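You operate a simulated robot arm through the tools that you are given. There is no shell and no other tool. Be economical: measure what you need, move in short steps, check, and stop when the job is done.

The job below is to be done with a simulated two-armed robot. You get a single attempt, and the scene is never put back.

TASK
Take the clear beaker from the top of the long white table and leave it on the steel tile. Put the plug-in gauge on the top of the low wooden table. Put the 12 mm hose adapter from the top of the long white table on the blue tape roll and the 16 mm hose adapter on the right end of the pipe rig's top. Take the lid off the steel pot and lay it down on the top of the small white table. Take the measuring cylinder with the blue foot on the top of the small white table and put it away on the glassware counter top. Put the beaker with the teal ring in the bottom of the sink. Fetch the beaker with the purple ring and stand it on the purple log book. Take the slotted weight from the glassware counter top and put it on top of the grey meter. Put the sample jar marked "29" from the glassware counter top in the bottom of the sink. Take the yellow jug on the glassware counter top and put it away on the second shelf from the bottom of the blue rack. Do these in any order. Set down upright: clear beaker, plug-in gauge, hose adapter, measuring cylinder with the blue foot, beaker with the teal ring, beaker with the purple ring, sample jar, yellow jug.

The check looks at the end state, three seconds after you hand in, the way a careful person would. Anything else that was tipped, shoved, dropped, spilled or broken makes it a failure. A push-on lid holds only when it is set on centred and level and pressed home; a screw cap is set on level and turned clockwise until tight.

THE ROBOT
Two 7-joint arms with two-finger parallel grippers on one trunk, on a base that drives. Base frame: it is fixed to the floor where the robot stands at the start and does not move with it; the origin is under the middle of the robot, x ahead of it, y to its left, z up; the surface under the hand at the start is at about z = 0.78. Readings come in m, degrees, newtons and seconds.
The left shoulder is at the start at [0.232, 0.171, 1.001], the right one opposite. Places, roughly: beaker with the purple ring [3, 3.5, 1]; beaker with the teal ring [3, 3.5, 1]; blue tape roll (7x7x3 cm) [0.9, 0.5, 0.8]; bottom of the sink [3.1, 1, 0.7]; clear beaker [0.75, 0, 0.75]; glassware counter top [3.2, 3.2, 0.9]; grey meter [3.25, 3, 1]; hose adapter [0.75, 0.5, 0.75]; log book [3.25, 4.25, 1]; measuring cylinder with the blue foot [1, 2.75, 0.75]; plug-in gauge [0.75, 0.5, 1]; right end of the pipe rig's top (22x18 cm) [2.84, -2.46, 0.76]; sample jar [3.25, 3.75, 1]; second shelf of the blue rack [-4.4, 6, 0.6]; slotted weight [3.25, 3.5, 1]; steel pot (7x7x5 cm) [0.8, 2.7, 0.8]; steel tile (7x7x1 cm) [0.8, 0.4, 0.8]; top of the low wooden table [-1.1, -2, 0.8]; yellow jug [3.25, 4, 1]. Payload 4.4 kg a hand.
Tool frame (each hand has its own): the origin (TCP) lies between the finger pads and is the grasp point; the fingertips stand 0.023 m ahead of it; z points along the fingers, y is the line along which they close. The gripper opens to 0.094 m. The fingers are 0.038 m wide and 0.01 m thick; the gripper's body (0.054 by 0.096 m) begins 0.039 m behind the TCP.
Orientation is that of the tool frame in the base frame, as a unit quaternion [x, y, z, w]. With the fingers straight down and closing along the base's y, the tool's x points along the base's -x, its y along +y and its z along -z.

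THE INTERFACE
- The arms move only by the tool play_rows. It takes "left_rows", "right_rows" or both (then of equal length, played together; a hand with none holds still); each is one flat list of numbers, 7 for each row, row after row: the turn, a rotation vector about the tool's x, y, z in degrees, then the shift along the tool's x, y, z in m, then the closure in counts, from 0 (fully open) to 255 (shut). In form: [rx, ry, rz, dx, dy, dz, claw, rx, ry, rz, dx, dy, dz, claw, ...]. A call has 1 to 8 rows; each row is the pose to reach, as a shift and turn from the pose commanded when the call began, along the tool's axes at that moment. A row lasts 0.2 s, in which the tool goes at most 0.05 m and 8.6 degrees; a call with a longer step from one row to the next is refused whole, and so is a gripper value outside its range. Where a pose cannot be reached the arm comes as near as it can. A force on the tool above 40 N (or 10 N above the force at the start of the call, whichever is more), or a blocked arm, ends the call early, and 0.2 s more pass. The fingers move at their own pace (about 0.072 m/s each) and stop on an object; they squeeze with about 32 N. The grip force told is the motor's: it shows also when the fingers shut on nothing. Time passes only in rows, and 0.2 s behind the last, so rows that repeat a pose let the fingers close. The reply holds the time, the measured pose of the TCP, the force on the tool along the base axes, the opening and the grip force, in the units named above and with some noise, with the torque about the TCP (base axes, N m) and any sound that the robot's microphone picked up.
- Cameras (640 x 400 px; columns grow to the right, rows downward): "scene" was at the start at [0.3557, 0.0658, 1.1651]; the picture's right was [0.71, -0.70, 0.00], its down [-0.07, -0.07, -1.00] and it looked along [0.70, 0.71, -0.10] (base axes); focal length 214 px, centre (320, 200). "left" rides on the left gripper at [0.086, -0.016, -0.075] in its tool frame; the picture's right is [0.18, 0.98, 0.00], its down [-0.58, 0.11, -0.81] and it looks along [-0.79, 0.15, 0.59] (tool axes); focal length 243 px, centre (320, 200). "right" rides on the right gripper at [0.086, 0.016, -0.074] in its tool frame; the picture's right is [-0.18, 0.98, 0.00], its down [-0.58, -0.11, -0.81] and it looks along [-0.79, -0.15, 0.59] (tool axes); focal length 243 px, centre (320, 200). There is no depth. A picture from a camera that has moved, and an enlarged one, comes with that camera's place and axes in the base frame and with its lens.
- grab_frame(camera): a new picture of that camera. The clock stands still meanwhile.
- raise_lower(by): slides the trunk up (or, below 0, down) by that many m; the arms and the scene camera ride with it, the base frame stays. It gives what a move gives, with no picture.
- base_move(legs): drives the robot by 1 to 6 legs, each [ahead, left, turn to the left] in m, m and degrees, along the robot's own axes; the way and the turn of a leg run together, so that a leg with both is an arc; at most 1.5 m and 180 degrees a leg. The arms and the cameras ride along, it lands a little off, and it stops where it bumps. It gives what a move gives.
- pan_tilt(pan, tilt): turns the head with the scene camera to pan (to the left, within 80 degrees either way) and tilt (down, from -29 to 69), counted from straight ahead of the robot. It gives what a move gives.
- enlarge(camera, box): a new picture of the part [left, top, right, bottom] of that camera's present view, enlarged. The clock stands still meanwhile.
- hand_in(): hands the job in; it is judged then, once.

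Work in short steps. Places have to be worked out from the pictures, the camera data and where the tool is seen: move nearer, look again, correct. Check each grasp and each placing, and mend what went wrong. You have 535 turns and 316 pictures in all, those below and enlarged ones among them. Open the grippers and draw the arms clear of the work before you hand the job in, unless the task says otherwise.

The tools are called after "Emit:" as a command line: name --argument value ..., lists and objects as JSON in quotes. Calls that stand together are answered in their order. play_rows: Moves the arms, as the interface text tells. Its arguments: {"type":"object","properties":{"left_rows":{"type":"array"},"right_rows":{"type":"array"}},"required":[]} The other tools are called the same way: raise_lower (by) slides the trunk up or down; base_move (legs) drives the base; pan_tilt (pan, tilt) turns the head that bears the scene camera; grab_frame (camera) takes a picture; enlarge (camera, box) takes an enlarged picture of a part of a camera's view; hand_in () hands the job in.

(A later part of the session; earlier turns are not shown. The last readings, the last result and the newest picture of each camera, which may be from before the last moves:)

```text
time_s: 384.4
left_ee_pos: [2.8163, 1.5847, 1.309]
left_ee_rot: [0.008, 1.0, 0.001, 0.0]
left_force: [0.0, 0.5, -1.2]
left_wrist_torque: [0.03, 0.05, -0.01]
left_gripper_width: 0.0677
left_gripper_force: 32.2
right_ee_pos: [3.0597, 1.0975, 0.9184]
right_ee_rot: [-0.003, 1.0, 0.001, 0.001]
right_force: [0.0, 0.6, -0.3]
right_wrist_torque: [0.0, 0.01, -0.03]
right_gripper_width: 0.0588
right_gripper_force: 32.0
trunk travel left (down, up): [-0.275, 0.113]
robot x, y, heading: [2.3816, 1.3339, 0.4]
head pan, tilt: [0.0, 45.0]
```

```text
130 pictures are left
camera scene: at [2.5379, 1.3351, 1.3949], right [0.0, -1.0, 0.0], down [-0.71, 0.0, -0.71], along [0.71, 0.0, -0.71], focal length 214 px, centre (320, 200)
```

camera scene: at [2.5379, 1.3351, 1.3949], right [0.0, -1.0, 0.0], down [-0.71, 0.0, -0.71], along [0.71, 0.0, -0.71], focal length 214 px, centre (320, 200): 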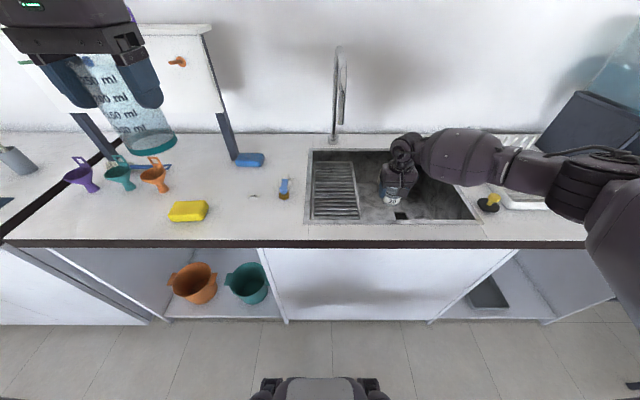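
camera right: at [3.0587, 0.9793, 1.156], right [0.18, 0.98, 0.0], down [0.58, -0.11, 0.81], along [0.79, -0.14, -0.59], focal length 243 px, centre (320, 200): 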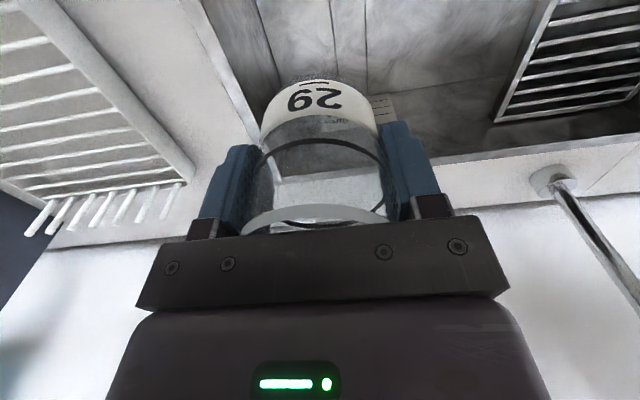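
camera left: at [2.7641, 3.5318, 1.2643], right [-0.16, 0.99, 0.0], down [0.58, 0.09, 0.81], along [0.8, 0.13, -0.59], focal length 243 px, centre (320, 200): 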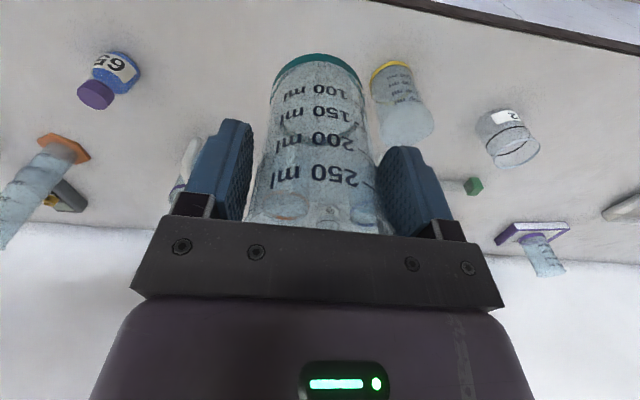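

Now the forearm clears the rack and stopper. I lower in steps.

Emit:
play_rows --right_rows '[0, 0, 0, 0, 0, 0.03, 255, 0, 0, 0, 0, 0, 0.06, 255, 0, 0, 0, 0, 0, 0.09, 255]'

Emit:
grab_frame --camera "scene"

Emit:
grab_frame --camera "right"

```text
time_s: 385.2
left_ee_pos: [2.8158, 1.5849, 1.3084]
left_ee_rot: [0.01, 1.0, 0.001, 0.001]
left_force: [0.9, 0.4, -0.4]
left_wrist_torque: [0.02, 0.03, 0.02]
left_gripper_width: 0.0678
left_gripper_force: 32.0
right_ee_pos: [3.0609, 1.0974, 0.828]
right_ee_rot: [-0.002, 1.0, 0.001, 0.002]
right_force: [0.1, 0.1, 0.2]
right_wrist_torque: [-0.02, -0.01, 0.0]
right_gripper_width: 0.0587
right_gripper_force: 31.3
trunk travel left (down, up): [-0.275, 0.113]
robot x, y, heading: [2.3811, 1.3369, 0.4]
head pan, tilt: [0.0, 45.0]
```

```text
129 pictures are left
camera scene: at [2.538, 1.3349, 1.3949], right [0.0, -1.0, 0.0], down [-0.71, 0.0, -0.71], along [0.71, 0.0, -0.71], focal length 214 px, centre (320, 200)
```

scene: 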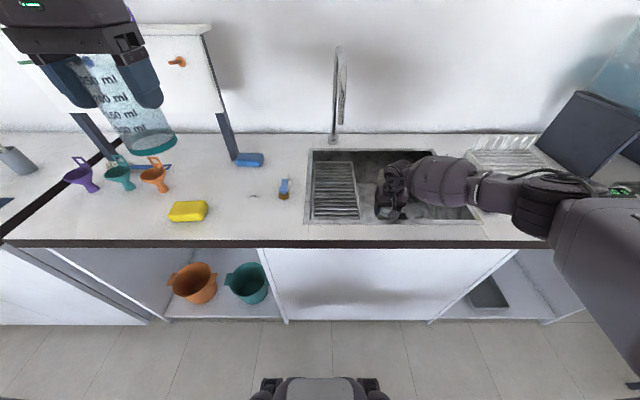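

```text
128 pictures are left
camera right: at [2.9748, 1.112, 0.9029], right [0.18, 0.98, 0.0], down [0.58, -0.11, 0.81], along [0.79, -0.14, -0.59], focal length 243 px, centre (320, 200)
```

right: 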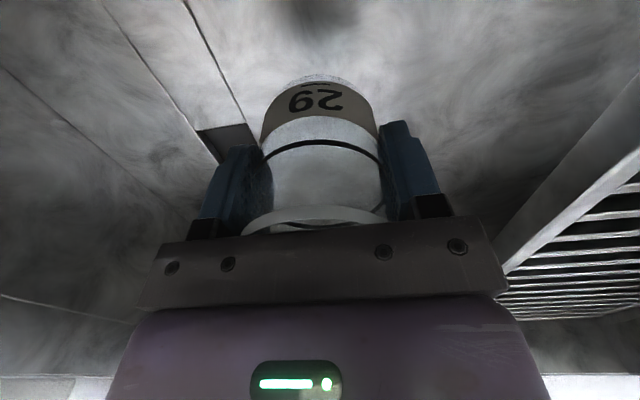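

The forearm is actually well above the rim; only the wrist camera is close to the front wall, so I shift x +5 cm and continue down.

Emit:
play_rows --right_rows '[0, 0, 0, -0.025, 0, 0.0, 255, 0, 0, 0, -0.05, 0, 0.01, 255, 0, 0, 0, -0.05, 0, 0.03, 255, 0, 0, 0, -0.05, 0, 0.045, 255]'

Emit:
grab_frame --camera "scene"

Emit:
grab_frame --camera "right"

```text
time_s: 386.2
left_ee_pos: [2.8163, 1.5863, 1.308]
left_ee_rot: [0.009, 1.0, 0.001, 0.002]
left_force: [0.0, 0.8, -0.6]
left_wrist_torque: [-0.03, -0.04, -0.03]
left_gripper_width: 0.0679
left_gripper_force: 32.0
right_ee_pos: [3.1104, 1.0973, 0.7845]
right_ee_rot: [-0.002, 1.0, 0.001, 0.002]
right_force: [0.0, -0.2, -0.6]
right_wrist_torque: [-0.01, 0.0, 0.0]
right_gripper_width: 0.0587
right_gripper_force: 32.0
trunk travel left (down, up): [-0.275, 0.113]
robot x, y, heading: [2.3786, 1.3347, 0.3]
head pan, tilt: [0.0, 45.0]
```

```text
127 pictures are left
camera scene: at [2.5375, 1.3359, 1.395], right [0.0, -1.0, 0.0], down [-0.71, 0.0, -0.71], along [0.71, 0.0, -0.71], focal length 214 px, centre (320, 200)
```

scene: 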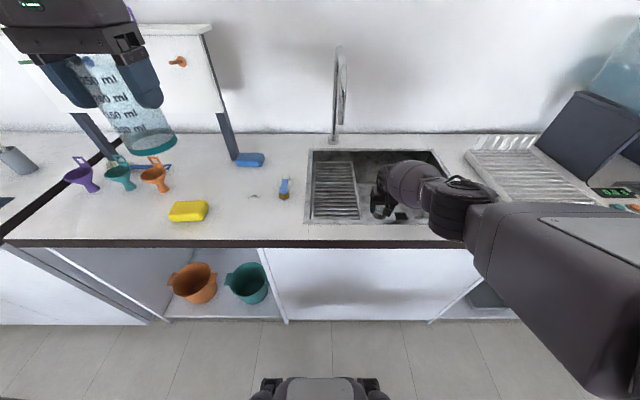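

```text
126 pictures are left
camera right: at [3.0247, 1.113, 0.8586], right [0.18, 0.98, 0.0], down [0.58, -0.11, 0.81], along [0.79, -0.14, -0.59], focal length 243 px, centre (320, 200)
```

right: 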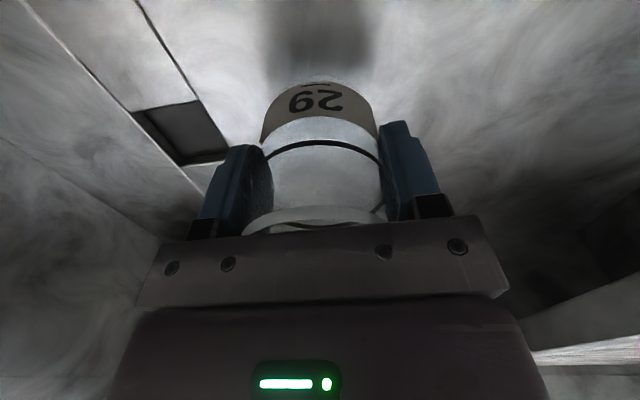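

The arm is nice and straight. I lower the last centimetres gently.

Emit:
play_rows --right_rows '[0, 0, 0, 0, 0, 0.008, 255, 0, 0, 0, 0, 0, 0.014, 255, 0, 0, 0, 0, 0, 0.019, 255, 0, 0, 0, 0, 0, 0.023, 255, 0, 0, 0, 0, 0, 0.027, 255, 0, 0, 0, 0, 0, 0.031, 255]'

```text
time_s: 387.6
left_ee_pos: [2.8143, 1.5848, 1.3089]
left_ee_rot: [0.01, 1.0, 0.002, 0.002]
left_force: [-0.1, -0.3, -2.1]
left_wrist_torque: [-0.02, 0.0, 0.0]
left_gripper_width: 0.068
left_gripper_force: 32.1
right_ee_pos: [3.0993, 1.097, 0.765]
right_ee_rot: [-0.001, 1.0, 0.0, 0.003]
right_force: [-0.4, -5.1, 23.9]
right_wrist_torque: [-0.23, 0.29, 0.0]
right_gripper_width: 0.0587
right_gripper_force: 32.2
right hand out of reach, approached as far as the arm can: row 1, 2, 3, 4, 5, 6
trunk travel left (down, up): [-0.275, 0.113]
robot x, y, heading: [2.3838, 1.3348, 0.1]
head pan, tilt: [0.0, 45.0]
```

Contact with the sink bottom at 0.765 (24 N). I unload and open gradually, then rise straight up.

Emit:
play_rows --right_rows '[0, 0, 0, 0, 0, -0.004, 255, 0, 0, 0, 0, 0, -0.004, 91, 0, 0, 0, 0, 0, -0.004, 82, 0, 0, 0, 0, 0, -0.004, 65, 0, 0, 0, 0, 0, -0.004, 35, 0, 0, 0, 0, 0, -0.004, 10, 0, 0, 0, 0, 0, -0.03, 10, 0, 0, 0, 0, 0, -0.07, 10]'

Emit:
grab_frame --camera "right"

```text
time_s: 389.4
left_ee_pos: [2.8153, 1.5847, 1.31]
left_ee_rot: [0.009, 1.0, 0.0, 0.001]
left_force: [-0.4, -0.2, -0.6]
left_wrist_torque: [0.01, 0.02, 0.0]
left_gripper_width: 0.0679
left_gripper_force: 32.4
right_ee_pos: [3.0984, 1.098, 0.8304]
right_ee_rot: [-0.002, 1.0, 0.0, 0.001]
right_force: [-0.6, 1.4, -0.3]
right_wrist_torque: [0.0, -0.01, 0.0]
right_gripper_width: 0.0902
right_gripper_force: 0.1
trunk travel left (down, up): [-0.275, 0.113]
robot x, y, heading: [2.3832, 1.3352, 0.3]
head pan, tilt: [0.0, 45.0]
```

```text
125 pictures are left
camera right: at [3.0122, 1.1138, 0.9049], right [0.18, 0.98, 0.0], down [0.58, -0.11, 0.81], along [0.79, -0.14, -0.59], focal length 243 px, centre (320, 200)
```

right: 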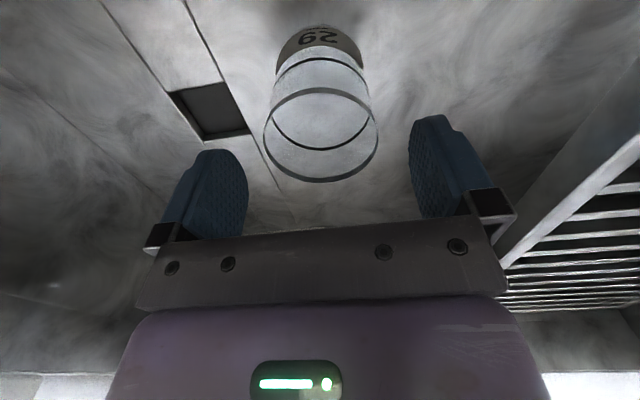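

Jar 29 stands in the sink. I withdraw the right hand up and back, then shift the base right for the teal beaker.

Emit:
play_rows --right_rows '[0, 0, 0, 0, 0, -0.045, 10, 0, 0, 0, 0, 0, -0.09, 10, 0, 0, 0, 0, 0, -0.135, 10, 0, 0, 0, 0, 0, -0.18, 10, 0, 0, 0, 0, 0, -0.225, 10, 0, 0, 0, 0, 0, -0.27, 10, 0, 0, 0, 0.04, 0, -0.3, 10, 0, 0, 0, 0.085, 0, -0.31, 10]'

Emit:
play_rows --right_rows '[0, 0, 0, 0.045, 0, 0, 10, 0, 0, 0, 0.09, 0, 0, 10, 0, 0, 0, 0.135, 0, 0, 10, 0, 0, 0, 0.18, 0, 0, 10, 0, 0, 0, 0.22, 0, 0, 10]'

Emit:
base_move --legs '[[0, -0.62, 0]]'

Emit:
grab_frame --camera "scene"

```text
time_s: 391.2
left_ee_pos: [2.8144, 1.5851, 1.3097]
left_ee_rot: [0.01, 1.0, 0.002, 0.002]
left_force: [0.6, -0.3, -0.8]
left_wrist_torque: [0.0, 0.01, -0.01]
left_gripper_width: 0.0677
left_gripper_force: 32.5
right_ee_pos: [3.012, 1.0965, 1.1419]
right_ee_rot: [-0.003, 1.0, 0.0, 0.002]
right_force: [-1.2, -0.2, 0.3]
right_wrist_torque: [0.0, 0.0, -0.04]
right_gripper_width: 0.0902
right_gripper_force: 0.1
trunk travel left (down, up): [-0.275, 0.113]
robot x, y, heading: [2.3801, 1.3357, 0.1]
head pan, tilt: [0.0, 45.0]
```

```text
time_s: 392.4
left_ee_pos: [2.8158, 1.5846, 1.3096]
left_ee_rot: [0.009, 1.0, 0.001, 0.002]
left_force: [0.7, -0.6, -0.1]
left_wrist_torque: [0.01, -0.01, 0.0]
left_gripper_width: 0.0676
left_gripper_force: 32.1
right_ee_pos: [2.7919, 1.0958, 1.14]
right_ee_rot: [-0.002, 1.0, 0.001, 0.002]
right_force: [0.0, -0.1, -0.1]
right_wrist_torque: [-0.01, -0.02, 0.0]
right_gripper_width: 0.0902
right_gripper_force: 0.1
trunk travel left (down, up): [-0.275, 0.113]
robot x, y, heading: [2.3828, 1.3345, -0.1]
head pan, tilt: [0.0, 45.0]
```

```text
time_s: 398.3
left_ee_pos: [2.8184, 0.9633, 1.3091]
left_ee_rot: [0.009, 1.0, 0.0, 0.002]
left_force: [0.1, -0.6, -0.4]
left_wrist_torque: [0.03, -0.01, 0.0]
left_gripper_width: 0.0677
left_gripper_force: 32.2
right_ee_pos: [2.7956, 0.4739, 1.1388]
right_ee_rot: [-0.002, 1.0, 0.002, 0.001]
right_force: [0.8, 0.4, 0.3]
right_wrist_torque: [0.02, 0.01, 0.01]
right_gripper_width: 0.0904
right_gripper_force: 0.0
trunk travel left (down, up): [-0.275, 0.113]
robot x, y, heading: [2.3866, 0.7117, 0.3]
head pan, tilt: [0.0, 45.0]
```

```text
124 pictures are left
camera scene: at [2.5394, 0.7136, 1.3951], right [0.0, -1.0, 0.0], down [-0.71, 0.0, -0.71], along [0.71, 0.0, -0.71], focal length 214 px, centre (320, 200)
```

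scene: 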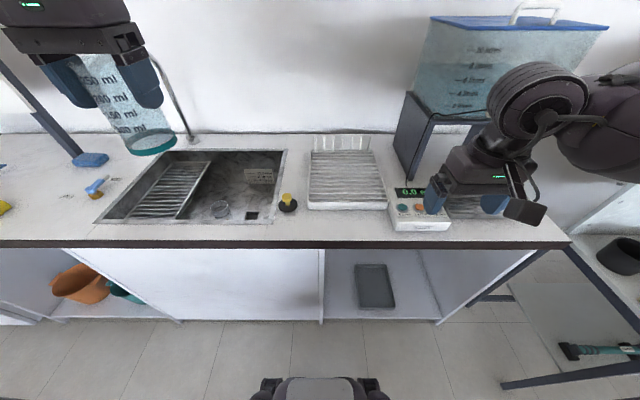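

Now I bring the teal beaker over the sink at (3.10,0.945).

Emit:
play_rows --left_rows '[0, 0, 0, -0.04, -0.003, 0.015, 255, 0, 0, 0, -0.08, -0.006, 0.03, 255, 0, 0, 0, -0.12, -0.009, 0.045, 255, 0, 0, 0, -0.16, -0.012, 0.06, 255, 0, 0, 0, -0.2, -0.014, 0.075, 255, 0, 0, 0, -0.24, -0.016, 0.09, 255, 0, 0, 0, -0.282, -0.014, 0.11, 255, 0, 0, 0, -0.282, -0.014, 0.155, 255]'

Emit:
play_rows --left_rows '[0, 0, 0, 0, 0, 0.045, 255, 0, 0, 0, 0, 0, 0.09, 255, 0, 0, 0, 0, 0, 0.135, 255, 0, 0, 0, 0, 0, 0.18, 255]'

Emit:
grab_frame --camera "scene"

Emit:
grab_frame --camera "left"

```text
time_s: 400.1
left_ee_pos: [2.9751, 1.0171, 1.195]
left_ee_rot: [0.009, 1.0, 0.001, 0.002]
left_force: [0.7, -0.2, -0.9]
left_wrist_torque: [-0.02, -0.01, -0.03]
left_gripper_width: 0.0678
left_gripper_force: 31.6
left hand out of reach, approached as far as the arm can: row 4, 5, 6, 7, 8
right_ee_pos: [2.795, 0.4745, 1.1392]
right_ee_rot: [-0.002, 1.0, 0.001, 0.0]
right_force: [0.9, 0.5, 0.5]
right_wrist_torque: [0.01, -0.03, 0.01]
right_gripper_width: 0.0903
right_gripper_force: 0.0
trunk travel left (down, up): [-0.275, 0.113]
robot x, y, heading: [2.381, 0.7113, 0.3]
head pan, tilt: [0.0, 45.0]
```

```text
time_s: 401.1
left_ee_pos: [2.9244, 1.0474, 1.063]
left_ee_rot: [0.009, 1.0, 0.001, 0.002]
left_force: [-0.7, 0.3, -0.8]
left_wrist_torque: [0.01, 0.0, 0.01]
left_gripper_width: 0.0677
left_gripper_force: 31.5
left hand out of reach, approached as far as the arm can: row 1, 2, 3, 4
right_ee_pos: [2.7943, 0.4749, 1.1391]
right_ee_rot: [-0.003, 1.0, 0.001, 0.001]
right_force: [0.2, 0.2, 0.0]
right_wrist_torque: [0.03, 0.01, 0.01]
right_gripper_width: 0.0904
right_gripper_force: 0.0
trunk travel left (down, up): [-0.275, 0.113]
robot x, y, heading: [2.3781, 0.7092, 0.1]
head pan, tilt: [0.0, 45.0]
```

```text
123 pictures are left
camera scene: at [2.5393, 0.7139, 1.3951], right [0.0, -1.0, 0.0], down [-0.71, 0.0, -0.71], along [0.71, 0.0, -0.71], focal length 214 px, centre (320, 200)
```

scene: 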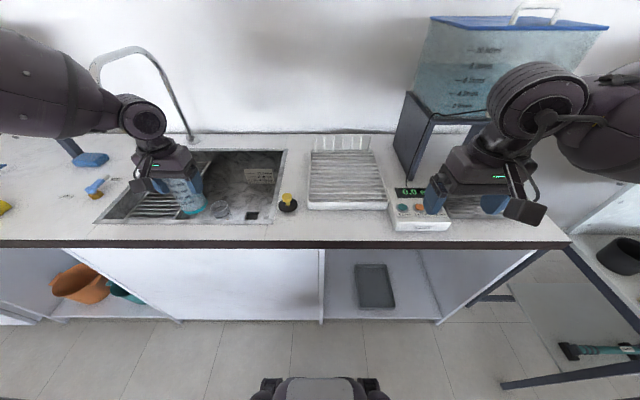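

```text
122 pictures are left
camera left: at [2.8364, 1.0326, 1.1371], right [-0.17, 0.99, 0.0], down [0.58, 0.1, 0.81], along [0.8, 0.14, -0.59], focal length 243 px, centre (320, 200)
```

left: 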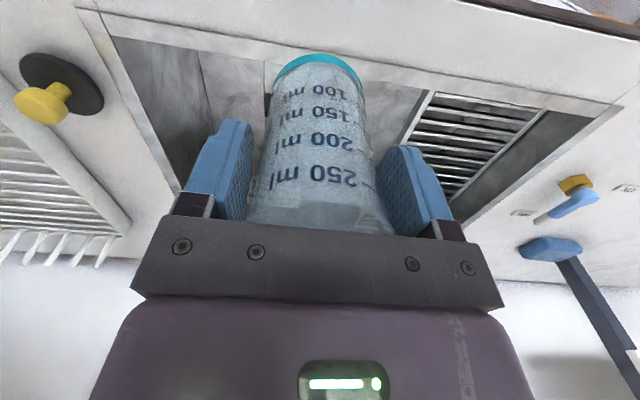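

The left arm's elbow posture limits it here (and the faucet is near). I'll hand the beaker over: set it on the free counter left of the sink, then take it with the right hand. First retreat.

Emit:
play_rows --left_rows '[0, 0, 0, 0, 0, -0.045, 255, 0, 0, 0, 0.02, 0, -0.09, 255, 0, 0, 0, 0.05, 0, -0.125, 255, 0, 0, 0, 0.09, 0, -0.15, 255]'

Emit:
base_move --legs '[[0, 0.58, 0]]'

Emit:
grab_frame --camera "scene"

Emit:
grab_frame --camera "left"

```text
time_s: 402.1
left_ee_pos: [2.8332, 1.0484, 1.2152]
left_ee_rot: [0.008, 1.0, 0.0, 0.002]
left_force: [0.0, -0.8, -0.1]
left_wrist_torque: [0.0, 0.01, 0.04]
left_gripper_width: 0.0678
left_gripper_force: 32.5
right_ee_pos: [2.7928, 0.4743, 1.1401]
right_ee_rot: [-0.003, 1.0, 0.0, 0.001]
right_force: [-0.1, 0.2, 0.7]
right_wrist_torque: [-0.03, -0.05, 0.01]
right_gripper_width: 0.0904
right_gripper_force: 0.1
trunk travel left (down, up): [-0.275, 0.113]
robot x, y, heading: [2.3841, 0.7086, 0.2]
head pan, tilt: [0.0, 45.0]
```

```text
time_s: 407.6
left_ee_pos: [2.8354, 1.6251, 1.214]
left_ee_rot: [0.011, 1.0, 0.001, 0.002]
left_force: [0.1, 0.4, -1.2]
left_wrist_torque: [0.01, 0.02, 0.02]
left_gripper_width: 0.0677
left_gripper_force: 32.8
right_ee_pos: [2.7943, 1.0522, 1.1399]
right_ee_rot: [-0.001, 1.0, 0.001, 0.001]
right_force: [-0.5, -0.4, 0.0]
right_wrist_torque: [0.0, -0.02, 0.01]
right_gripper_width: 0.0903
right_gripper_force: 0.0
trunk travel left (down, up): [-0.275, 0.113]
robot x, y, heading: [2.3825, 1.2932, 0.1]
head pan, tilt: [0.0, 45.0]
```

```text
121 pictures are left
camera scene: at [2.5384, 1.2923, 1.3951], right [0.0, -1.0, 0.0], down [-0.71, 0.0, -0.71], along [0.71, 0.0, -0.71], focal length 214 px, centre (320, 200)
```

scene: 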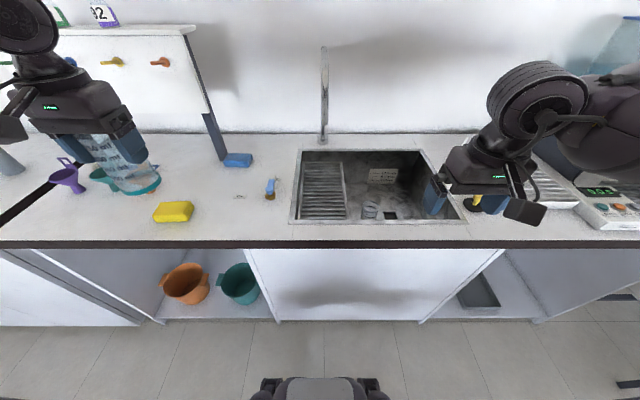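

```text
120 pictures are left
camera left: at [2.7476, 1.6097, 1.2881], right [-0.16, 0.99, 0.0], down [0.58, 0.09, 0.81], along [0.8, 0.13, -0.59], focal length 243 px, centre (320, 200)
```

left: 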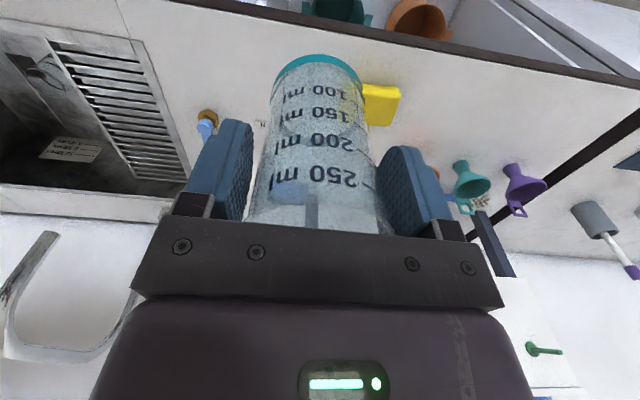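

Free spot at ≈(2.93,1.565). I place the teal beaker there.

Emit:
play_rows --left_rows '[0, 0, 0, -0.03, -0.02, 0.03, 255, 0, 0, 0, -0.06, -0.04, 0.06, 255, 0, 0, 0, -0.09, -0.06, 0.09, 255, 0, 0, 0, -0.095, -0.06, 0.135, 255, 0, 0, 0, -0.095, -0.06, 0.18, 255, 0, 0, 0, -0.095, -0.06, 0.21, 255]'

Emit:
grab_frame --camera "left"

```text
time_s: 409.1
left_ee_pos: [2.89, 1.5979, 1.0465]
left_ee_rot: [0.011, 1.0, 0.001, 0.003]
left_force: [-0.3, 0.3, 0.0]
left_wrist_torque: [0.0, 0.0, 0.0]
left_gripper_width: 0.0679
left_gripper_force: 31.8
left hand out of reach, approached as far as the arm can: row 4, 5, 6
right_ee_pos: [2.7937, 1.0527, 1.1393]
right_ee_rot: [-0.001, 1.0, 0.001, 0.001]
right_force: [-0.2, 0.4, 0.1]
right_wrist_torque: [-0.05, 0.02, -0.01]
right_gripper_width: 0.0901
right_gripper_force: 0.0
trunk travel left (down, up): [-0.275, 0.113]
robot x, y, heading: [2.3824, 1.2953, -0.0]
head pan, tilt: [0.0, 45.0]
```

```text
119 pictures are left
camera left: at [2.8018, 1.5818, 1.1207], right [-0.16, 0.99, 0.0], down [0.58, 0.1, 0.81], along [0.8, 0.13, -0.59], focal length 243 px, centre (320, 200)
```

left: 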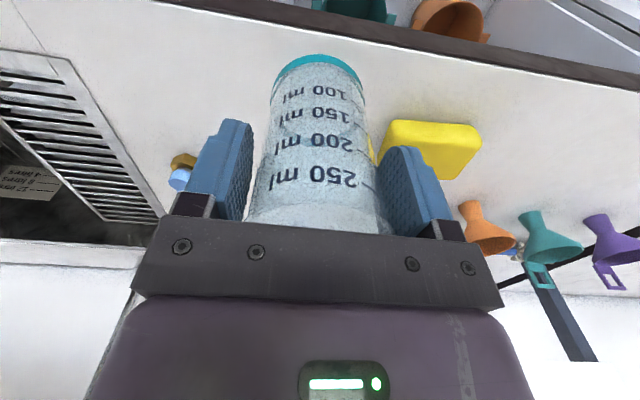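

The left arm can't get low with the trunk this high. I raise the hand 8 cm and lower the trunk 12 cm.

Emit:
play_rows --left_rows '[0, 0, 0, 0.02, -0.01, -0.045, 255, 0, 0, 0, 0.03, -0.02, -0.09, 255]'

Emit:
raise_lower --by -0.12

Emit:
play_rows --left_rows '[0, 0, 0, -0.03, -0.005, 0.01, 255, 0, 0, 0, -0.06, -0.01, 0.02, 255]'

Emit:
grab_frame --camera "left"

```text
refused: row 1 steps farther than a row can; nothing moved
```

```text
time_s: 410.1
left_ee_pos: [2.8949, 1.591, 0.9651]
left_ee_rot: [0.014, 1.0, -0.002, 0.003]
left_force: [3.9, -5.8, 29.0]
left_wrist_torque: [-0.18, -0.27, 0.0]
left_gripper_width: 0.0673
left_gripper_force: 31.9
right_ee_pos: [2.7937, 1.0523, 1.0505]
right_ee_rot: [-0.003, 1.0, 0.001, -0.007]
right_force: [-0.3, 0.8, -0.2]
right_wrist_torque: [0.01, -0.06, 0.0]
right_gripper_width: 0.0903
right_gripper_force: 0.1
trunk travel left (down, up): [-0.192, 0.197]
robot x, y, heading: [2.3818, 1.2918, 0.2]
head pan, tilt: [0.0, 45.0]
stopped: the force on the tool passed its limit at 132 N (the readings are from after the stop); the commanded pose is now the measured one
```

```text
time_s: 410.3
left_ee_pos: [2.8971, 1.5907, 0.9655]
left_ee_rot: [0.014, 1.0, -0.002, 0.002]
left_force: [-7.3, 0.3, 27.4]
left_wrist_torque: [0.2, 0.18, 0.03]
left_gripper_width: 0.0671
left_gripper_force: 32.3
right_ee_pos: [2.7948, 1.0522, 1.0496]
right_ee_rot: [-0.002, 1.0, 0.002, -0.008]
right_force: [-0.6, 1.1, -0.1]
right_wrist_torque: [0.0, 0.01, -0.01]
right_gripper_width: 0.0902
right_gripper_force: 0.1
trunk travel left (down, up): [-0.192, 0.197]
robot x, y, heading: [2.3845, 1.2972, -0.1]
head pan, tilt: [0.0, 45.0]
stopped in row 1 (left hand): the force on the tool passed its limit at 61 N (the readings are from after the stop); the commanded pose is now the measured one
```

```text
118 pictures are left
camera left: at [2.8092, 1.5763, 1.0397], right [-0.16, 0.99, 0.0], down [0.58, 0.1, 0.81], along [0.8, 0.12, -0.59], focal length 243 px, centre (320, 200)
```

left: 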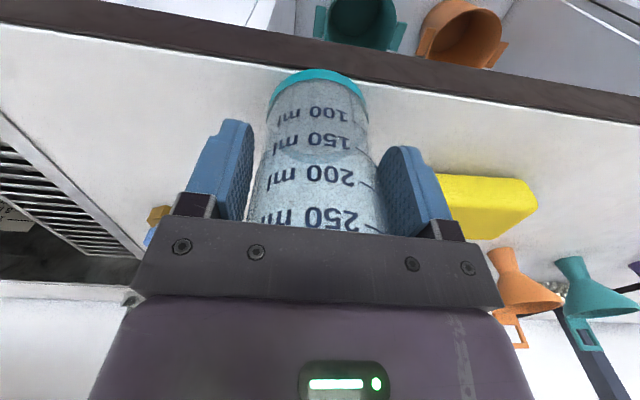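

My batch sent the trunk move although the lift was refused; the beaker was pressed onto the counter (now standing, slid up in the grip). I unload and release it here.

Emit:
play_rows --left_rows '[0, 0, 0, 0, 0, -0.004, 255, 0, 0, 0, 0, 0, -0.006, 255, 0, 0, 0, 0, 0, -0.006, 69, 0, 0, 0, 0, 0, -0.006, 60, 0, 0, 0, 0, 0, -0.006, 40, 0, 0, 0, 0, 0, -0.006, 10, 0, 0, 0, 0, 0, -0.006, 0]'

Emit:
grab_frame --camera "left"

```text
time_s: 411.9
left_ee_pos: [2.8991, 1.5916, 0.9694]
left_ee_rot: [0.013, 1.0, 0.0, 0.0]
left_force: [0.0, -0.4, 0.4]
left_wrist_torque: [0.02, 0.01, 0.0]
left_gripper_width: 0.0939
left_gripper_force: 0.0
right_ee_pos: [2.7958, 1.0526, 1.0509]
right_ee_rot: [-0.003, 1.0, 0.001, -0.007]
right_force: [1.5, 0.1, -0.6]
right_wrist_torque: [-0.01, -0.03, 0.02]
right_gripper_width: 0.0906
right_gripper_force: 0.2
trunk travel left (down, up): [-0.192, 0.197]
robot x, y, heading: [2.3785, 1.2917, -0.1]
head pan, tilt: [0.0, 45.0]
```

```text
117 pictures are left
camera left: at [2.8101, 1.5777, 1.0441], right [-0.16, 0.99, 0.0], down [0.58, 0.09, 0.81], along [0.8, 0.13, -0.59], focal length 243 px, centre (320, 200)
```

left: 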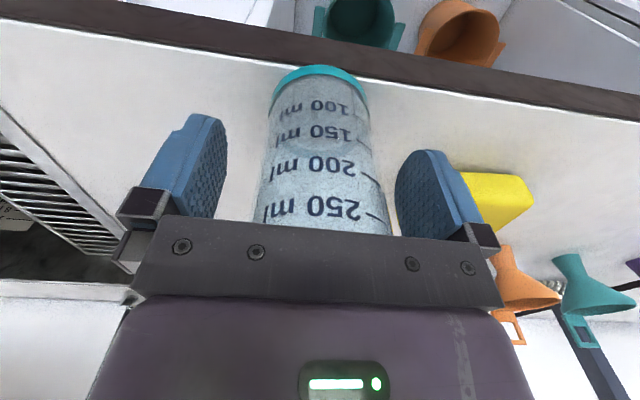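

Standing fine. I lift the left hand straight up and tuck it.

Emit:
play_rows --left_rows '[0, 0, 0, 0, 0, -0.045, 0, 0, 0, 0, 0, 0, -0.09, 0, 0, 0, 0, 0, 0, -0.135, 0, 0, 0, 0, 0.02, 0, -0.175, 0, 0, 0, 0, 0.06, 0, -0.19, 0, 0, 0, 0, 0.1, 0, -0.19, 0]'

Emit:
base_move --legs '[[-0.08, 0, 0], [0, 0.5, 0]]'

Emit:
grab_frame --camera "right"

```text
time_s: 413.3
left_ee_pos: [2.7971, 1.5961, 1.16]
left_ee_rot: [0.014, 1.0, -0.001, 0.0]
left_force: [-0.8, 0.2, 0.6]
left_wrist_torque: [-0.02, 0.02, -0.01]
left_gripper_width: 0.0939
left_gripper_force: 0.1
right_ee_pos: [2.7952, 1.0535, 1.0512]
right_ee_rot: [-0.003, 1.0, 0.001, -0.007]
right_force: [-0.3, 0.1, 0.6]
right_wrist_torque: [-0.01, -0.01, 0.01]
right_gripper_width: 0.0903
right_gripper_force: 0.0
trunk travel left (down, up): [-0.192, 0.197]
robot x, y, heading: [2.3857, 1.2907, 0.0]
head pan, tilt: [0.0, 45.0]
```

```text
time_s: 418.9
left_ee_pos: [2.7191, 2.0972, 1.1586]
left_ee_rot: [0.014, 1.0, -0.002, 0.001]
left_force: [0.4, 0.9, 0.6]
left_wrist_torque: [0.0, 0.01, -0.01]
left_gripper_width: 0.0943
left_gripper_force: 0.0
right_ee_pos: [2.7149, 1.554, 1.0511]
right_ee_rot: [-0.001, 1.0, 0.001, -0.008]
right_force: [-0.1, 0.2, -0.7]
right_wrist_torque: [0.02, -0.02, -0.02]
right_gripper_width: 0.0904
right_gripper_force: 0.1
trunk travel left (down, up): [-0.192, 0.197]
robot x, y, heading: [2.3018, 1.7947, -0.2]
head pan, tilt: [0.0, 45.0]
```

```text
116 pictures are left
camera right: at [2.6315, 1.5692, 1.1269], right [0.18, 0.98, 0.0], down [0.59, -0.11, 0.8], along [0.78, -0.14, -0.6], focal length 243 px, centre (320, 200)
```

right: 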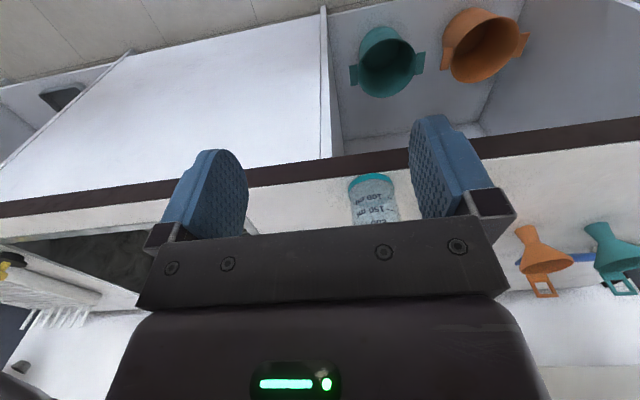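

I raise the right hand and bring it over the teal beaker at (2.898,1.592).

Emit:
play_rows --right_rows '[0, -0.9, 0, 0, 0, -0.045, 0, 0, -0.9, 0, -0.02, 0.005, -0.075, 0, 0, -0.9, 0, -0.065, 0.015, -0.08, 0, 0, -0.9, 0, -0.11, 0.025, -0.08, 0, 0, -0.9, 0, -0.15, 0.033, -0.08, 0, 0, -0.9, 0, -0.183, 0.038, -0.08, 0]'

Emit:
grab_frame --camera "right"

```text
time_s: 420.3
left_ee_pos: [2.7195, 2.0971, 1.1576]
left_ee_rot: [0.014, 1.0, 0.0, 0.0]
left_force: [-0.3, -0.7, -0.5]
left_wrist_torque: [-0.03, -0.01, -0.01]
left_gripper_width: 0.0942
left_gripper_force: 0.0
right_ee_pos: [2.9016, 1.5923, 1.1277]
right_ee_rot: [-0.002, 1.0, 0.002, -0.001]
right_force: [-0.4, -0.1, 0.2]
right_wrist_torque: [0.01, -0.01, -0.02]
right_gripper_width: 0.0942
right_gripper_force: 0.1
trunk travel left (down, up): [-0.192, 0.197]
robot x, y, heading: [2.3035, 1.7948, -0.1]
head pan, tilt: [0.0, 45.0]
```

```text
115 pictures are left
camera right: at [2.8163, 1.608, 1.2022], right [0.18, 0.98, 0.0], down [0.58, -0.11, 0.81], along [0.79, -0.14, -0.59], focal length 243 px, centre (320, 200)
```

right: 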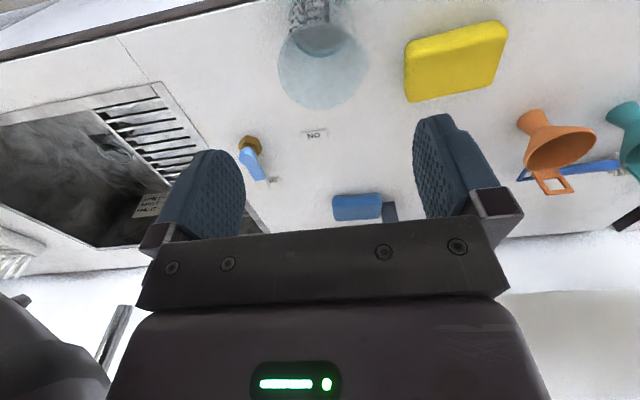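

Aligned. I descend to z≈0.985.

Emit:
play_rows --right_rows '[0, 0, 0, -0.001, 0.002, 0.045, 0, 0, 0, 0, -0.001, 0.002, 0.09, 0, 0, 0, 0, -0.001, 0.002, 0.125, 0, 0, 0, 0, -0.001, 0.002, 0.142, 0]'

Emit:
grab_frame --camera "right"

```text
time_s: 421.3
left_ee_pos: [2.7184, 2.0962, 1.1588]
left_ee_rot: [0.014, 1.0, -0.001, 0.0]
left_force: [-0.1, -0.2, -1.0]
left_wrist_torque: [-0.02, 0.0, 0.01]
left_gripper_width: 0.094
left_gripper_force: 0.0
right_ee_pos: [2.9001, 1.5951, 0.9867]
right_ee_rot: [-0.002, 1.0, 0.002, 0.0]
right_force: [0.1, 0.0, -0.3]
right_wrist_torque: [-0.01, 0.05, -0.01]
right_gripper_width: 0.094
right_gripper_force: 0.0
trunk travel left (down, up): [-0.192, 0.197]
robot x, y, heading: [2.302, 1.7921, 0.0]
head pan, tilt: [0.0, 45.0]
```

```text
114 pictures are left
camera right: at [2.8151, 1.6103, 1.0604], right [0.18, 0.98, 0.0], down [0.58, -0.11, 0.81], along [0.79, -0.14, -0.59], focal length 243 px, centre (320, 200)
```

right: 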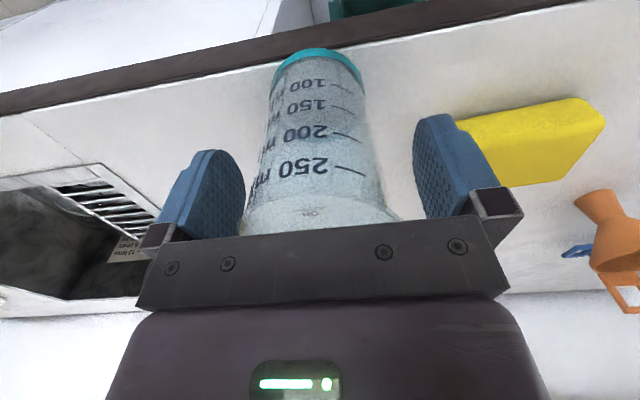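

Close and lift.

Emit:
play_rows --right_rows '[0, 0, 0, 0, -0.002, 0, 255, 0, 0, 0, 0, -0.002, 0, 255, 0, 0, 0, 0, -0.002, 0, 255, 0, 0, 0, 0, -0.002, 0, 255, 0, 0, 0, 0, -0.002, -0.045, 255, 0, 0, 0, 0, -0.002, -0.09, 255, 0, 0, 0, 0.03, -0.002, -0.125, 255, 0, 0, 0, 0.07, -0.002, -0.15, 255]'

Emit:
grab_frame --camera "right"

```text
time_s: 423.1
left_ee_pos: [2.7184, 2.0952, 1.159]
left_ee_rot: [0.014, 1.0, -0.001, 0.001]
left_force: [-0.6, 0.0, 0.6]
left_wrist_torque: [0.0, 0.01, 0.03]
left_gripper_width: 0.0941
left_gripper_force: 0.1
right_ee_pos: [2.8307, 1.5925, 1.1366]
right_ee_rot: [-0.003, 1.0, 0.001, 0.0]
right_force: [0.1, 0.1, -1.0]
right_wrist_torque: [0.01, -0.05, 0.0]
right_gripper_width: 0.0677
right_gripper_force: 32.2
trunk travel left (down, up): [-0.192, 0.197]
robot x, y, heading: [2.3032, 1.7897, -0.2]
head pan, tilt: [0.0, 45.0]
```

```text
113 pictures are left
camera right: at [2.7443, 1.6074, 1.2121], right [0.18, 0.98, 0.0], down [0.58, -0.11, 0.81], along [0.79, -0.14, -0.59], focal length 243 px, centre (320, 200)
```

right: 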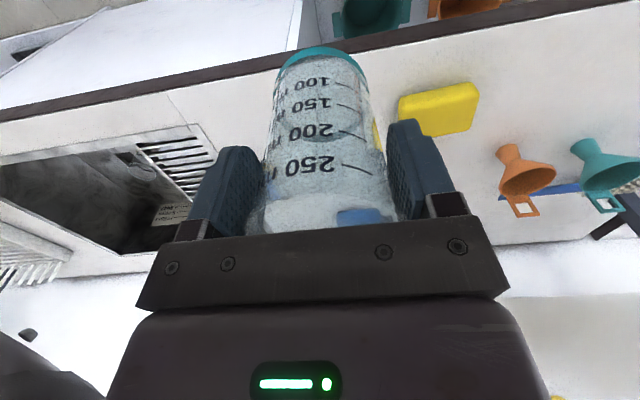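

Held. I raise the trunk 8 cm and drive to put the sink in front of the right arm.

Emit:
raise_lower --by 0.083

Emit:
base_move --legs '[[0, -0.6, 0], [0.075, 0, 0]]'

Emit:
grab_frame --camera "scene"

```text
time_s: 424.3
left_ee_pos: [2.7194, 2.0971, 1.241]
left_ee_rot: [0.013, 1.0, -0.001, -0.001]
left_force: [-0.2, 0.4, 0.3]
left_wrist_torque: [-0.01, 0.02, 0.01]
left_gripper_width: 0.094
left_gripper_force: 0.1
right_ee_pos: [2.8328, 1.5914, 1.217]
right_ee_rot: [-0.002, 1.0, 0.0, -0.003]
right_force: [0.4, -1.0, -0.9]
right_wrist_torque: [-0.02, 0.05, 0.01]
right_gripper_width: 0.0677
right_gripper_force: 32.3
trunk travel left (down, up): [-0.275, 0.114]
robot x, y, heading: [2.3015, 1.7905, -0.1]
head pan, tilt: [0.0, 45.0]
```

```text
time_s: 430.7
left_ee_pos: [2.7934, 1.4935, 1.2422]
left_ee_rot: [0.014, 1.0, 0.0, -0.001]
left_force: [-0.9, -0.1, -0.7]
left_wrist_torque: [-0.02, 0.03, 0.0]
left_gripper_width: 0.0939
left_gripper_force: 0.1
right_ee_pos: [2.9054, 0.9899, 1.218]
right_ee_rot: [-0.001, 1.0, 0.002, -0.001]
right_force: [0.5, 0.4, -0.9]
right_wrist_torque: [0.02, 0.04, 0.03]
right_gripper_width: 0.0679
right_gripper_force: 31.9
trunk travel left (down, up): [-0.275, 0.114]
robot x, y, heading: [2.3794, 1.1917, 0.1]
head pan, tilt: [0.0, 45.0]
```

```text
112 pictures are left
camera scene: at [2.5336, 1.1907, 1.3948], right [0.0, -1.0, 0.0], down [-0.71, 0.0, -0.71], along [0.71, 0.0, -0.71], focal length 214 px, centre (320, 200)
```

scene: 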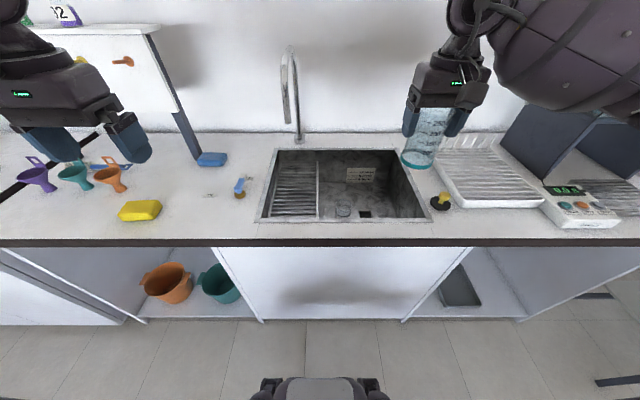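

I move the beaker over the sink and lower to z≈0.92.

Emit:
play_rows --right_rows '[0, 0, 0, -0.043, -0.009, 0.02, 255, 0, 0, 0, -0.086, -0.018, 0.04, 255, 0, 0, 0, -0.129, -0.027, 0.06, 255, 0, 0, 0, -0.172, -0.036, 0.08, 255, 0, 0, 0, -0.2, -0.042, 0.12, 255, 0, 0, 0, -0.2, -0.045, 0.165, 255, 0, 0, 0, -0.2, -0.045, 0.21, 255, 0, 0, 0, -0.2, -0.045, 0.255, 255]'

Emit:
grab_frame --camera "scene"

Emit:
grab_frame --camera "right"

```text
time_s: 432.5
left_ee_pos: [2.7927, 1.4931, 1.2417]
left_ee_rot: [0.013, 1.0, -0.001, 0.0]
left_force: [0.3, -1.7, 0.3]
left_wrist_torque: [0.01, -0.01, 0.0]
left_gripper_width: 0.0941
left_gripper_force: 0.1
right_ee_pos: [3.1048, 0.9451, 0.9637]
right_ee_rot: [-0.003, 1.0, 0.002, 0.0]
right_force: [0.3, -0.1, 0.0]
right_wrist_torque: [0.01, 0.0, 0.01]
right_gripper_width: 0.0676
right_gripper_force: 32.5
trunk travel left (down, up): [-0.275, 0.114]
robot x, y, heading: [2.3757, 1.1923, -0.2]
head pan, tilt: [0.0, 45.0]
```

```text
111 pictures are left
camera scene: at [2.533, 1.1904, 1.3948], right [0.0, -1.0, 0.0], down [-0.71, 0.0, -0.71], along [0.71, 0.0, -0.71], focal length 214 px, centre (320, 200)
```

scene: 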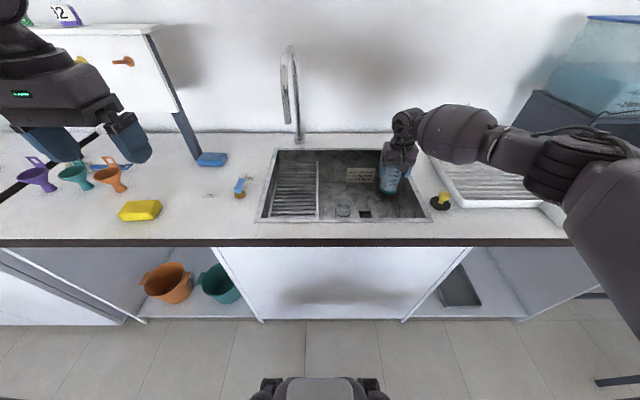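

```text
110 pictures are left
camera right: at [3.0196, 0.96, 1.0389], right [0.18, 0.98, 0.0], down [0.58, -0.11, 0.81], along [0.79, -0.14, -0.59], focal length 243 px, centre (320, 200)
```

right: 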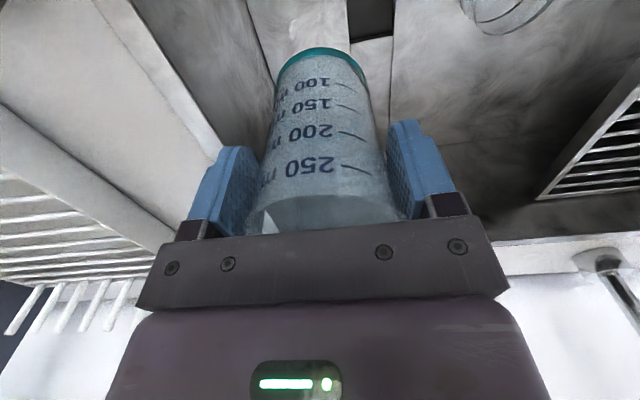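

I nudge +1 cm in y and lower to z≈0.83.

Emit:
play_rows --right_rows '[0, 0, 0, 0, 0.01, 0.04, 255, 0, 0, 0, 0, 0.01, 0.08, 255, 0, 0, 0, 0, 0.01, 0.11, 255, 0, 0, 0, 0, 0.01, 0.13, 255]'

Emit:
grab_frame --camera "scene"

```text
time_s: 433.5
left_ee_pos: [2.7917, 1.4935, 1.2424]
left_ee_rot: [0.014, 1.0, -0.001, 0.0]
left_force: [-0.5, -0.6, -0.1]
left_wrist_torque: [0.0, 0.03, 0.0]
left_gripper_width: 0.0937
left_gripper_force: 0.0
right_ee_pos: [3.1041, 0.9554, 0.8336]
right_ee_rot: [-0.002, 1.0, 0.0, 0.0]
right_force: [0.3, -0.1, -0.6]
right_wrist_torque: [0.01, 0.01, -0.04]
right_gripper_width: 0.0677
right_gripper_force: 32.0
trunk travel left (down, up): [-0.275, 0.114]
robot x, y, heading: [2.3783, 1.1891, -0.3]
head pan, tilt: [0.0, 45.0]
```

```text
109 pictures are left
camera scene: at [2.5326, 1.1907, 1.3949], right [0.0, -1.0, 0.0], down [-0.71, 0.0, -0.71], along [0.71, 0.0, -0.71], focal length 214 px, centre (320, 200)
```

scene: 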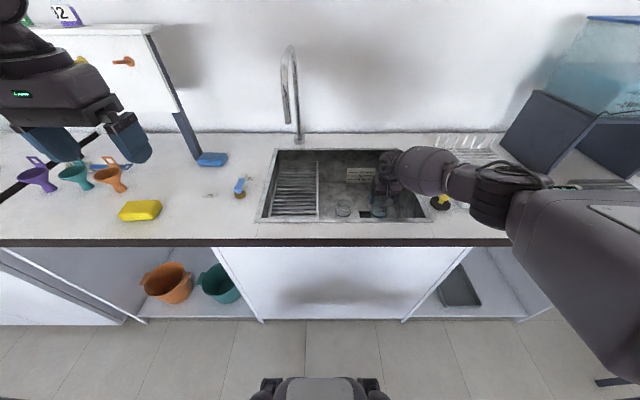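

Clear. I lower the last bit to contact.

Emit:
play_rows --right_rows '[0, 0, 0, 0, 0, 0.01, 255, 0, 0, 0, 0, 0, 0.016, 255, 0, 0, 0, 0, 0, 0.02, 255, 0, 0, 0, 0, 0, 0.024, 255, 0, 0, 0, 0, 0, 0.027, 255]'

```text
time_s: 434.7
left_ee_pos: [2.7924, 1.4928, 1.2407]
left_ee_rot: [0.014, 1.0, 0.0, 0.0]
left_force: [-0.1, 0.3, -0.1]
left_wrist_torque: [-0.01, 0.01, 0.03]
left_gripper_width: 0.094
left_gripper_force: 0.0
right_ee_pos: [3.1042, 0.9565, 0.8074]
right_ee_rot: [-0.002, 1.0, 0.001, 0.0]
right_force: [0.0, 0.0, -0.8]
right_wrist_torque: [0.0, -0.02, 0.0]
right_gripper_width: 0.0677
right_gripper_force: 31.9
trunk travel left (down, up): [-0.275, 0.114]
robot x, y, heading: [2.3773, 1.1939, -0.0]
head pan, tilt: [0.0, 45.0]
```

Emit:
play_rows --right_rows '[0, 0, 0, 0, 0, 0.004, 255, 0, 0, 0, 0, 0, 0.007, 255, 0, 0, 0, 0, 0, 0.01, 255]'

```text
time_s: 435.5
left_ee_pos: [2.7902, 1.4947, 1.243]
left_ee_rot: [0.013, 1.0, 0.0, 0.0]
left_force: [0.8, -1.0, -0.3]
left_wrist_torque: [-0.02, 0.01, 0.01]
left_gripper_width: 0.0938
left_gripper_force: 0.2
right_ee_pos: [3.1048, 0.9563, 0.7997]
right_ee_rot: [-0.002, 1.0, 0.001, 0.003]
right_force: [1.1, -2.2, 31.5]
right_wrist_torque: [0.02, -0.2, -0.17]
right_gripper_width: 0.0685
right_gripper_force: 32.3
trunk travel left (down, up): [-0.275, 0.114]
robot x, y, heading: [2.3739, 1.1891, 0.1]
head pan, tilt: [0.0, 45.0]
```

Contact (31 N). I unload, open gradually, and rise.

Emit:
play_rows --right_rows '[0, 0, 0, 0, 0, -0.004, 255, 0, 0, 0, 0, 0, -0.004, 68, 0, 0, 0, 0, 0, -0.004, 58, 0, 0, 0, 0, 0, -0.004, 40, 0, 0, 0, 0, 0, -0.004, 10, 0, 0, 0, 0, 0, -0.03, 5, 0, 0, 0, 0, 0, -0.075, 5, 0, 0, 0, 0, 0, -0.12, 5]'

Emit:
grab_frame --camera "right"

```text
time_s: 437.3
left_ee_pos: [2.7911, 1.4935, 1.2423]
left_ee_rot: [0.014, 1.0, -0.001, -0.001]
left_force: [0.1, 1.2, 0.2]
left_wrist_torque: [0.01, -0.03, -0.01]
left_gripper_width: 0.0939
left_gripper_force: 0.0
right_ee_pos: [3.1045, 0.9571, 0.918]
right_ee_rot: [-0.002, 1.0, 0.002, -0.002]
right_force: [-0.7, -0.7, -0.2]
right_wrist_torque: [0.02, -0.02, 0.0]
right_gripper_width: 0.0922
right_gripper_force: 0.2
trunk travel left (down, up): [-0.275, 0.114]
robot x, y, heading: [2.3772, 1.1918, -0.1]
head pan, tilt: [0.0, 45.0]
```

```text
108 pictures are left
camera right: at [3.0182, 0.9709, 0.9924], right [0.18, 0.98, 0.0], down [0.58, -0.11, 0.81], along [0.79, -0.14, -0.59], focal length 243 px, centre (320, 200)
```

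right: 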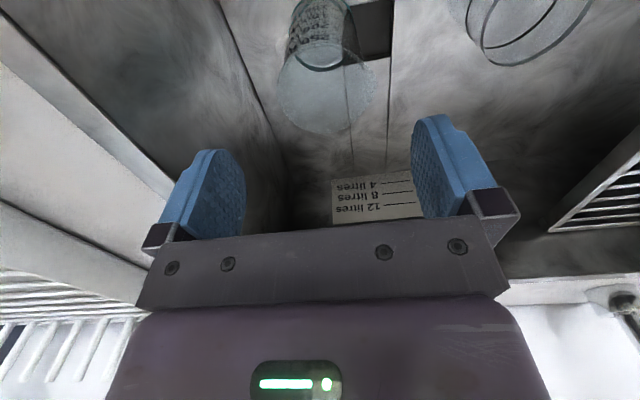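

Teal beaker stands in the sink. I withdraw the right hand, then back off and turn to look at the small white table.

Emit:
play_rows --right_rows '[0, 0, 0, 0, 0, -0.045, 0, 0, 0, 0, 0, 0, -0.09, 0, 0, 0, 0, 0, 0, -0.135, 0, 0, 0, 0, 0, 0, -0.18, 0, 0, 0, 0, 0.03, 0, -0.21, 0, 0, 0, 0, 0.075, 0, -0.21, 0, 0, 0, 0, 0.12, 0, -0.21, 0, 0, 0, 0, 0.16, 0, -0.21, 0]'

Emit:
base_move --legs '[[-0.45, 0, 0], [0, 0.9, 0], [0, 0.6, 0], [0, 0, 90]]'

Emit:
pan_tilt --pan 60 --tilt 25

Emit:
grab_frame --camera "scene"

```text
time_s: 439.1
left_ee_pos: [2.7907, 1.4932, 1.2434]
left_ee_rot: [0.014, 1.0, 0.0, 0.0]
left_force: [-0.1, 0.5, -0.2]
left_wrist_torque: [0.03, 0.02, 0.0]
left_gripper_width: 0.094
left_gripper_force: 0.0
right_ee_pos: [2.9428, 0.9548, 1.1286]
right_ee_rot: [-0.002, 1.0, 0.002, 0.0]
right_force: [0.1, -0.1, 0.8]
right_wrist_torque: [-0.01, 0.03, 0.03]
right_gripper_width: 0.0941
right_gripper_force: 0.0
trunk travel left (down, up): [-0.275, 0.114]
robot x, y, heading: [2.3765, 1.1908, -0.2]
head pan, tilt: [0.0, 45.0]
```

```text
time_s: 458.9
left_ee_pos: [1.6282, 3.1124, 1.242]
left_ee_rot: [-0.697, 0.717, -0.001, 0.002]
left_force: [-0.3, -0.2, 0.0]
left_wrist_torque: [0.04, 0.03, 0.01]
left_gripper_width: 0.0939
left_gripper_force: 0.1
right_ee_pos: [2.1685, 3.2646, 1.1283]
right_ee_rot: [0.708, -0.706, 0.0, 0.001]
right_force: [0.5, 0.2, 0.3]
right_wrist_torque: [-0.01, 0.01, -0.01]
right_gripper_width: 0.094
right_gripper_force: 0.1
trunk travel left (down, up): [-0.275, 0.114]
robot x, y, heading: [1.9329, 2.7005, 90.0]
head pan, tilt: [0.0, 45.0]
```

```text
time_s: 460.2
left_ee_pos: [1.6292, 3.1129, 1.2409]
left_ee_rot: [-0.697, 0.717, -0.001, 0.0]
left_force: [0.1, 0.5, -0.5]
left_wrist_torque: [0.01, 0.02, -0.03]
left_gripper_width: 0.0941
left_gripper_force: 0.0
right_ee_pos: [2.1687, 3.2641, 1.1269]
right_ee_rot: [0.708, -0.706, -0.001, 0.001]
right_force: [0.0, 0.0, 0.1]
right_wrist_torque: [0.01, 0.01, 0.02]
right_gripper_width: 0.0939
right_gripper_force: 0.0
trunk travel left (down, up): [-0.275, 0.114]
robot x, y, heading: [1.9335, 2.6996, 90.0]
head pan, tilt: [60.0, 25.0]
```

```text
107 pictures are left
camera scene: at [1.8505, 2.8191, 1.4255], right [0.5, 0.86, 0.0], down [0.37, -0.21, -0.91], along [-0.78, 0.46, -0.42], focal length 214 px, centre (320, 200)
```

scene: 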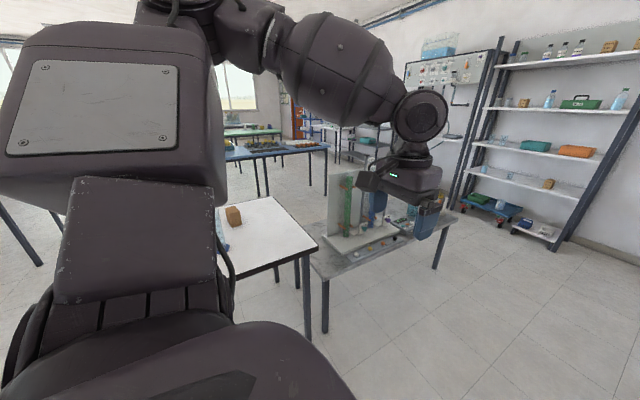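

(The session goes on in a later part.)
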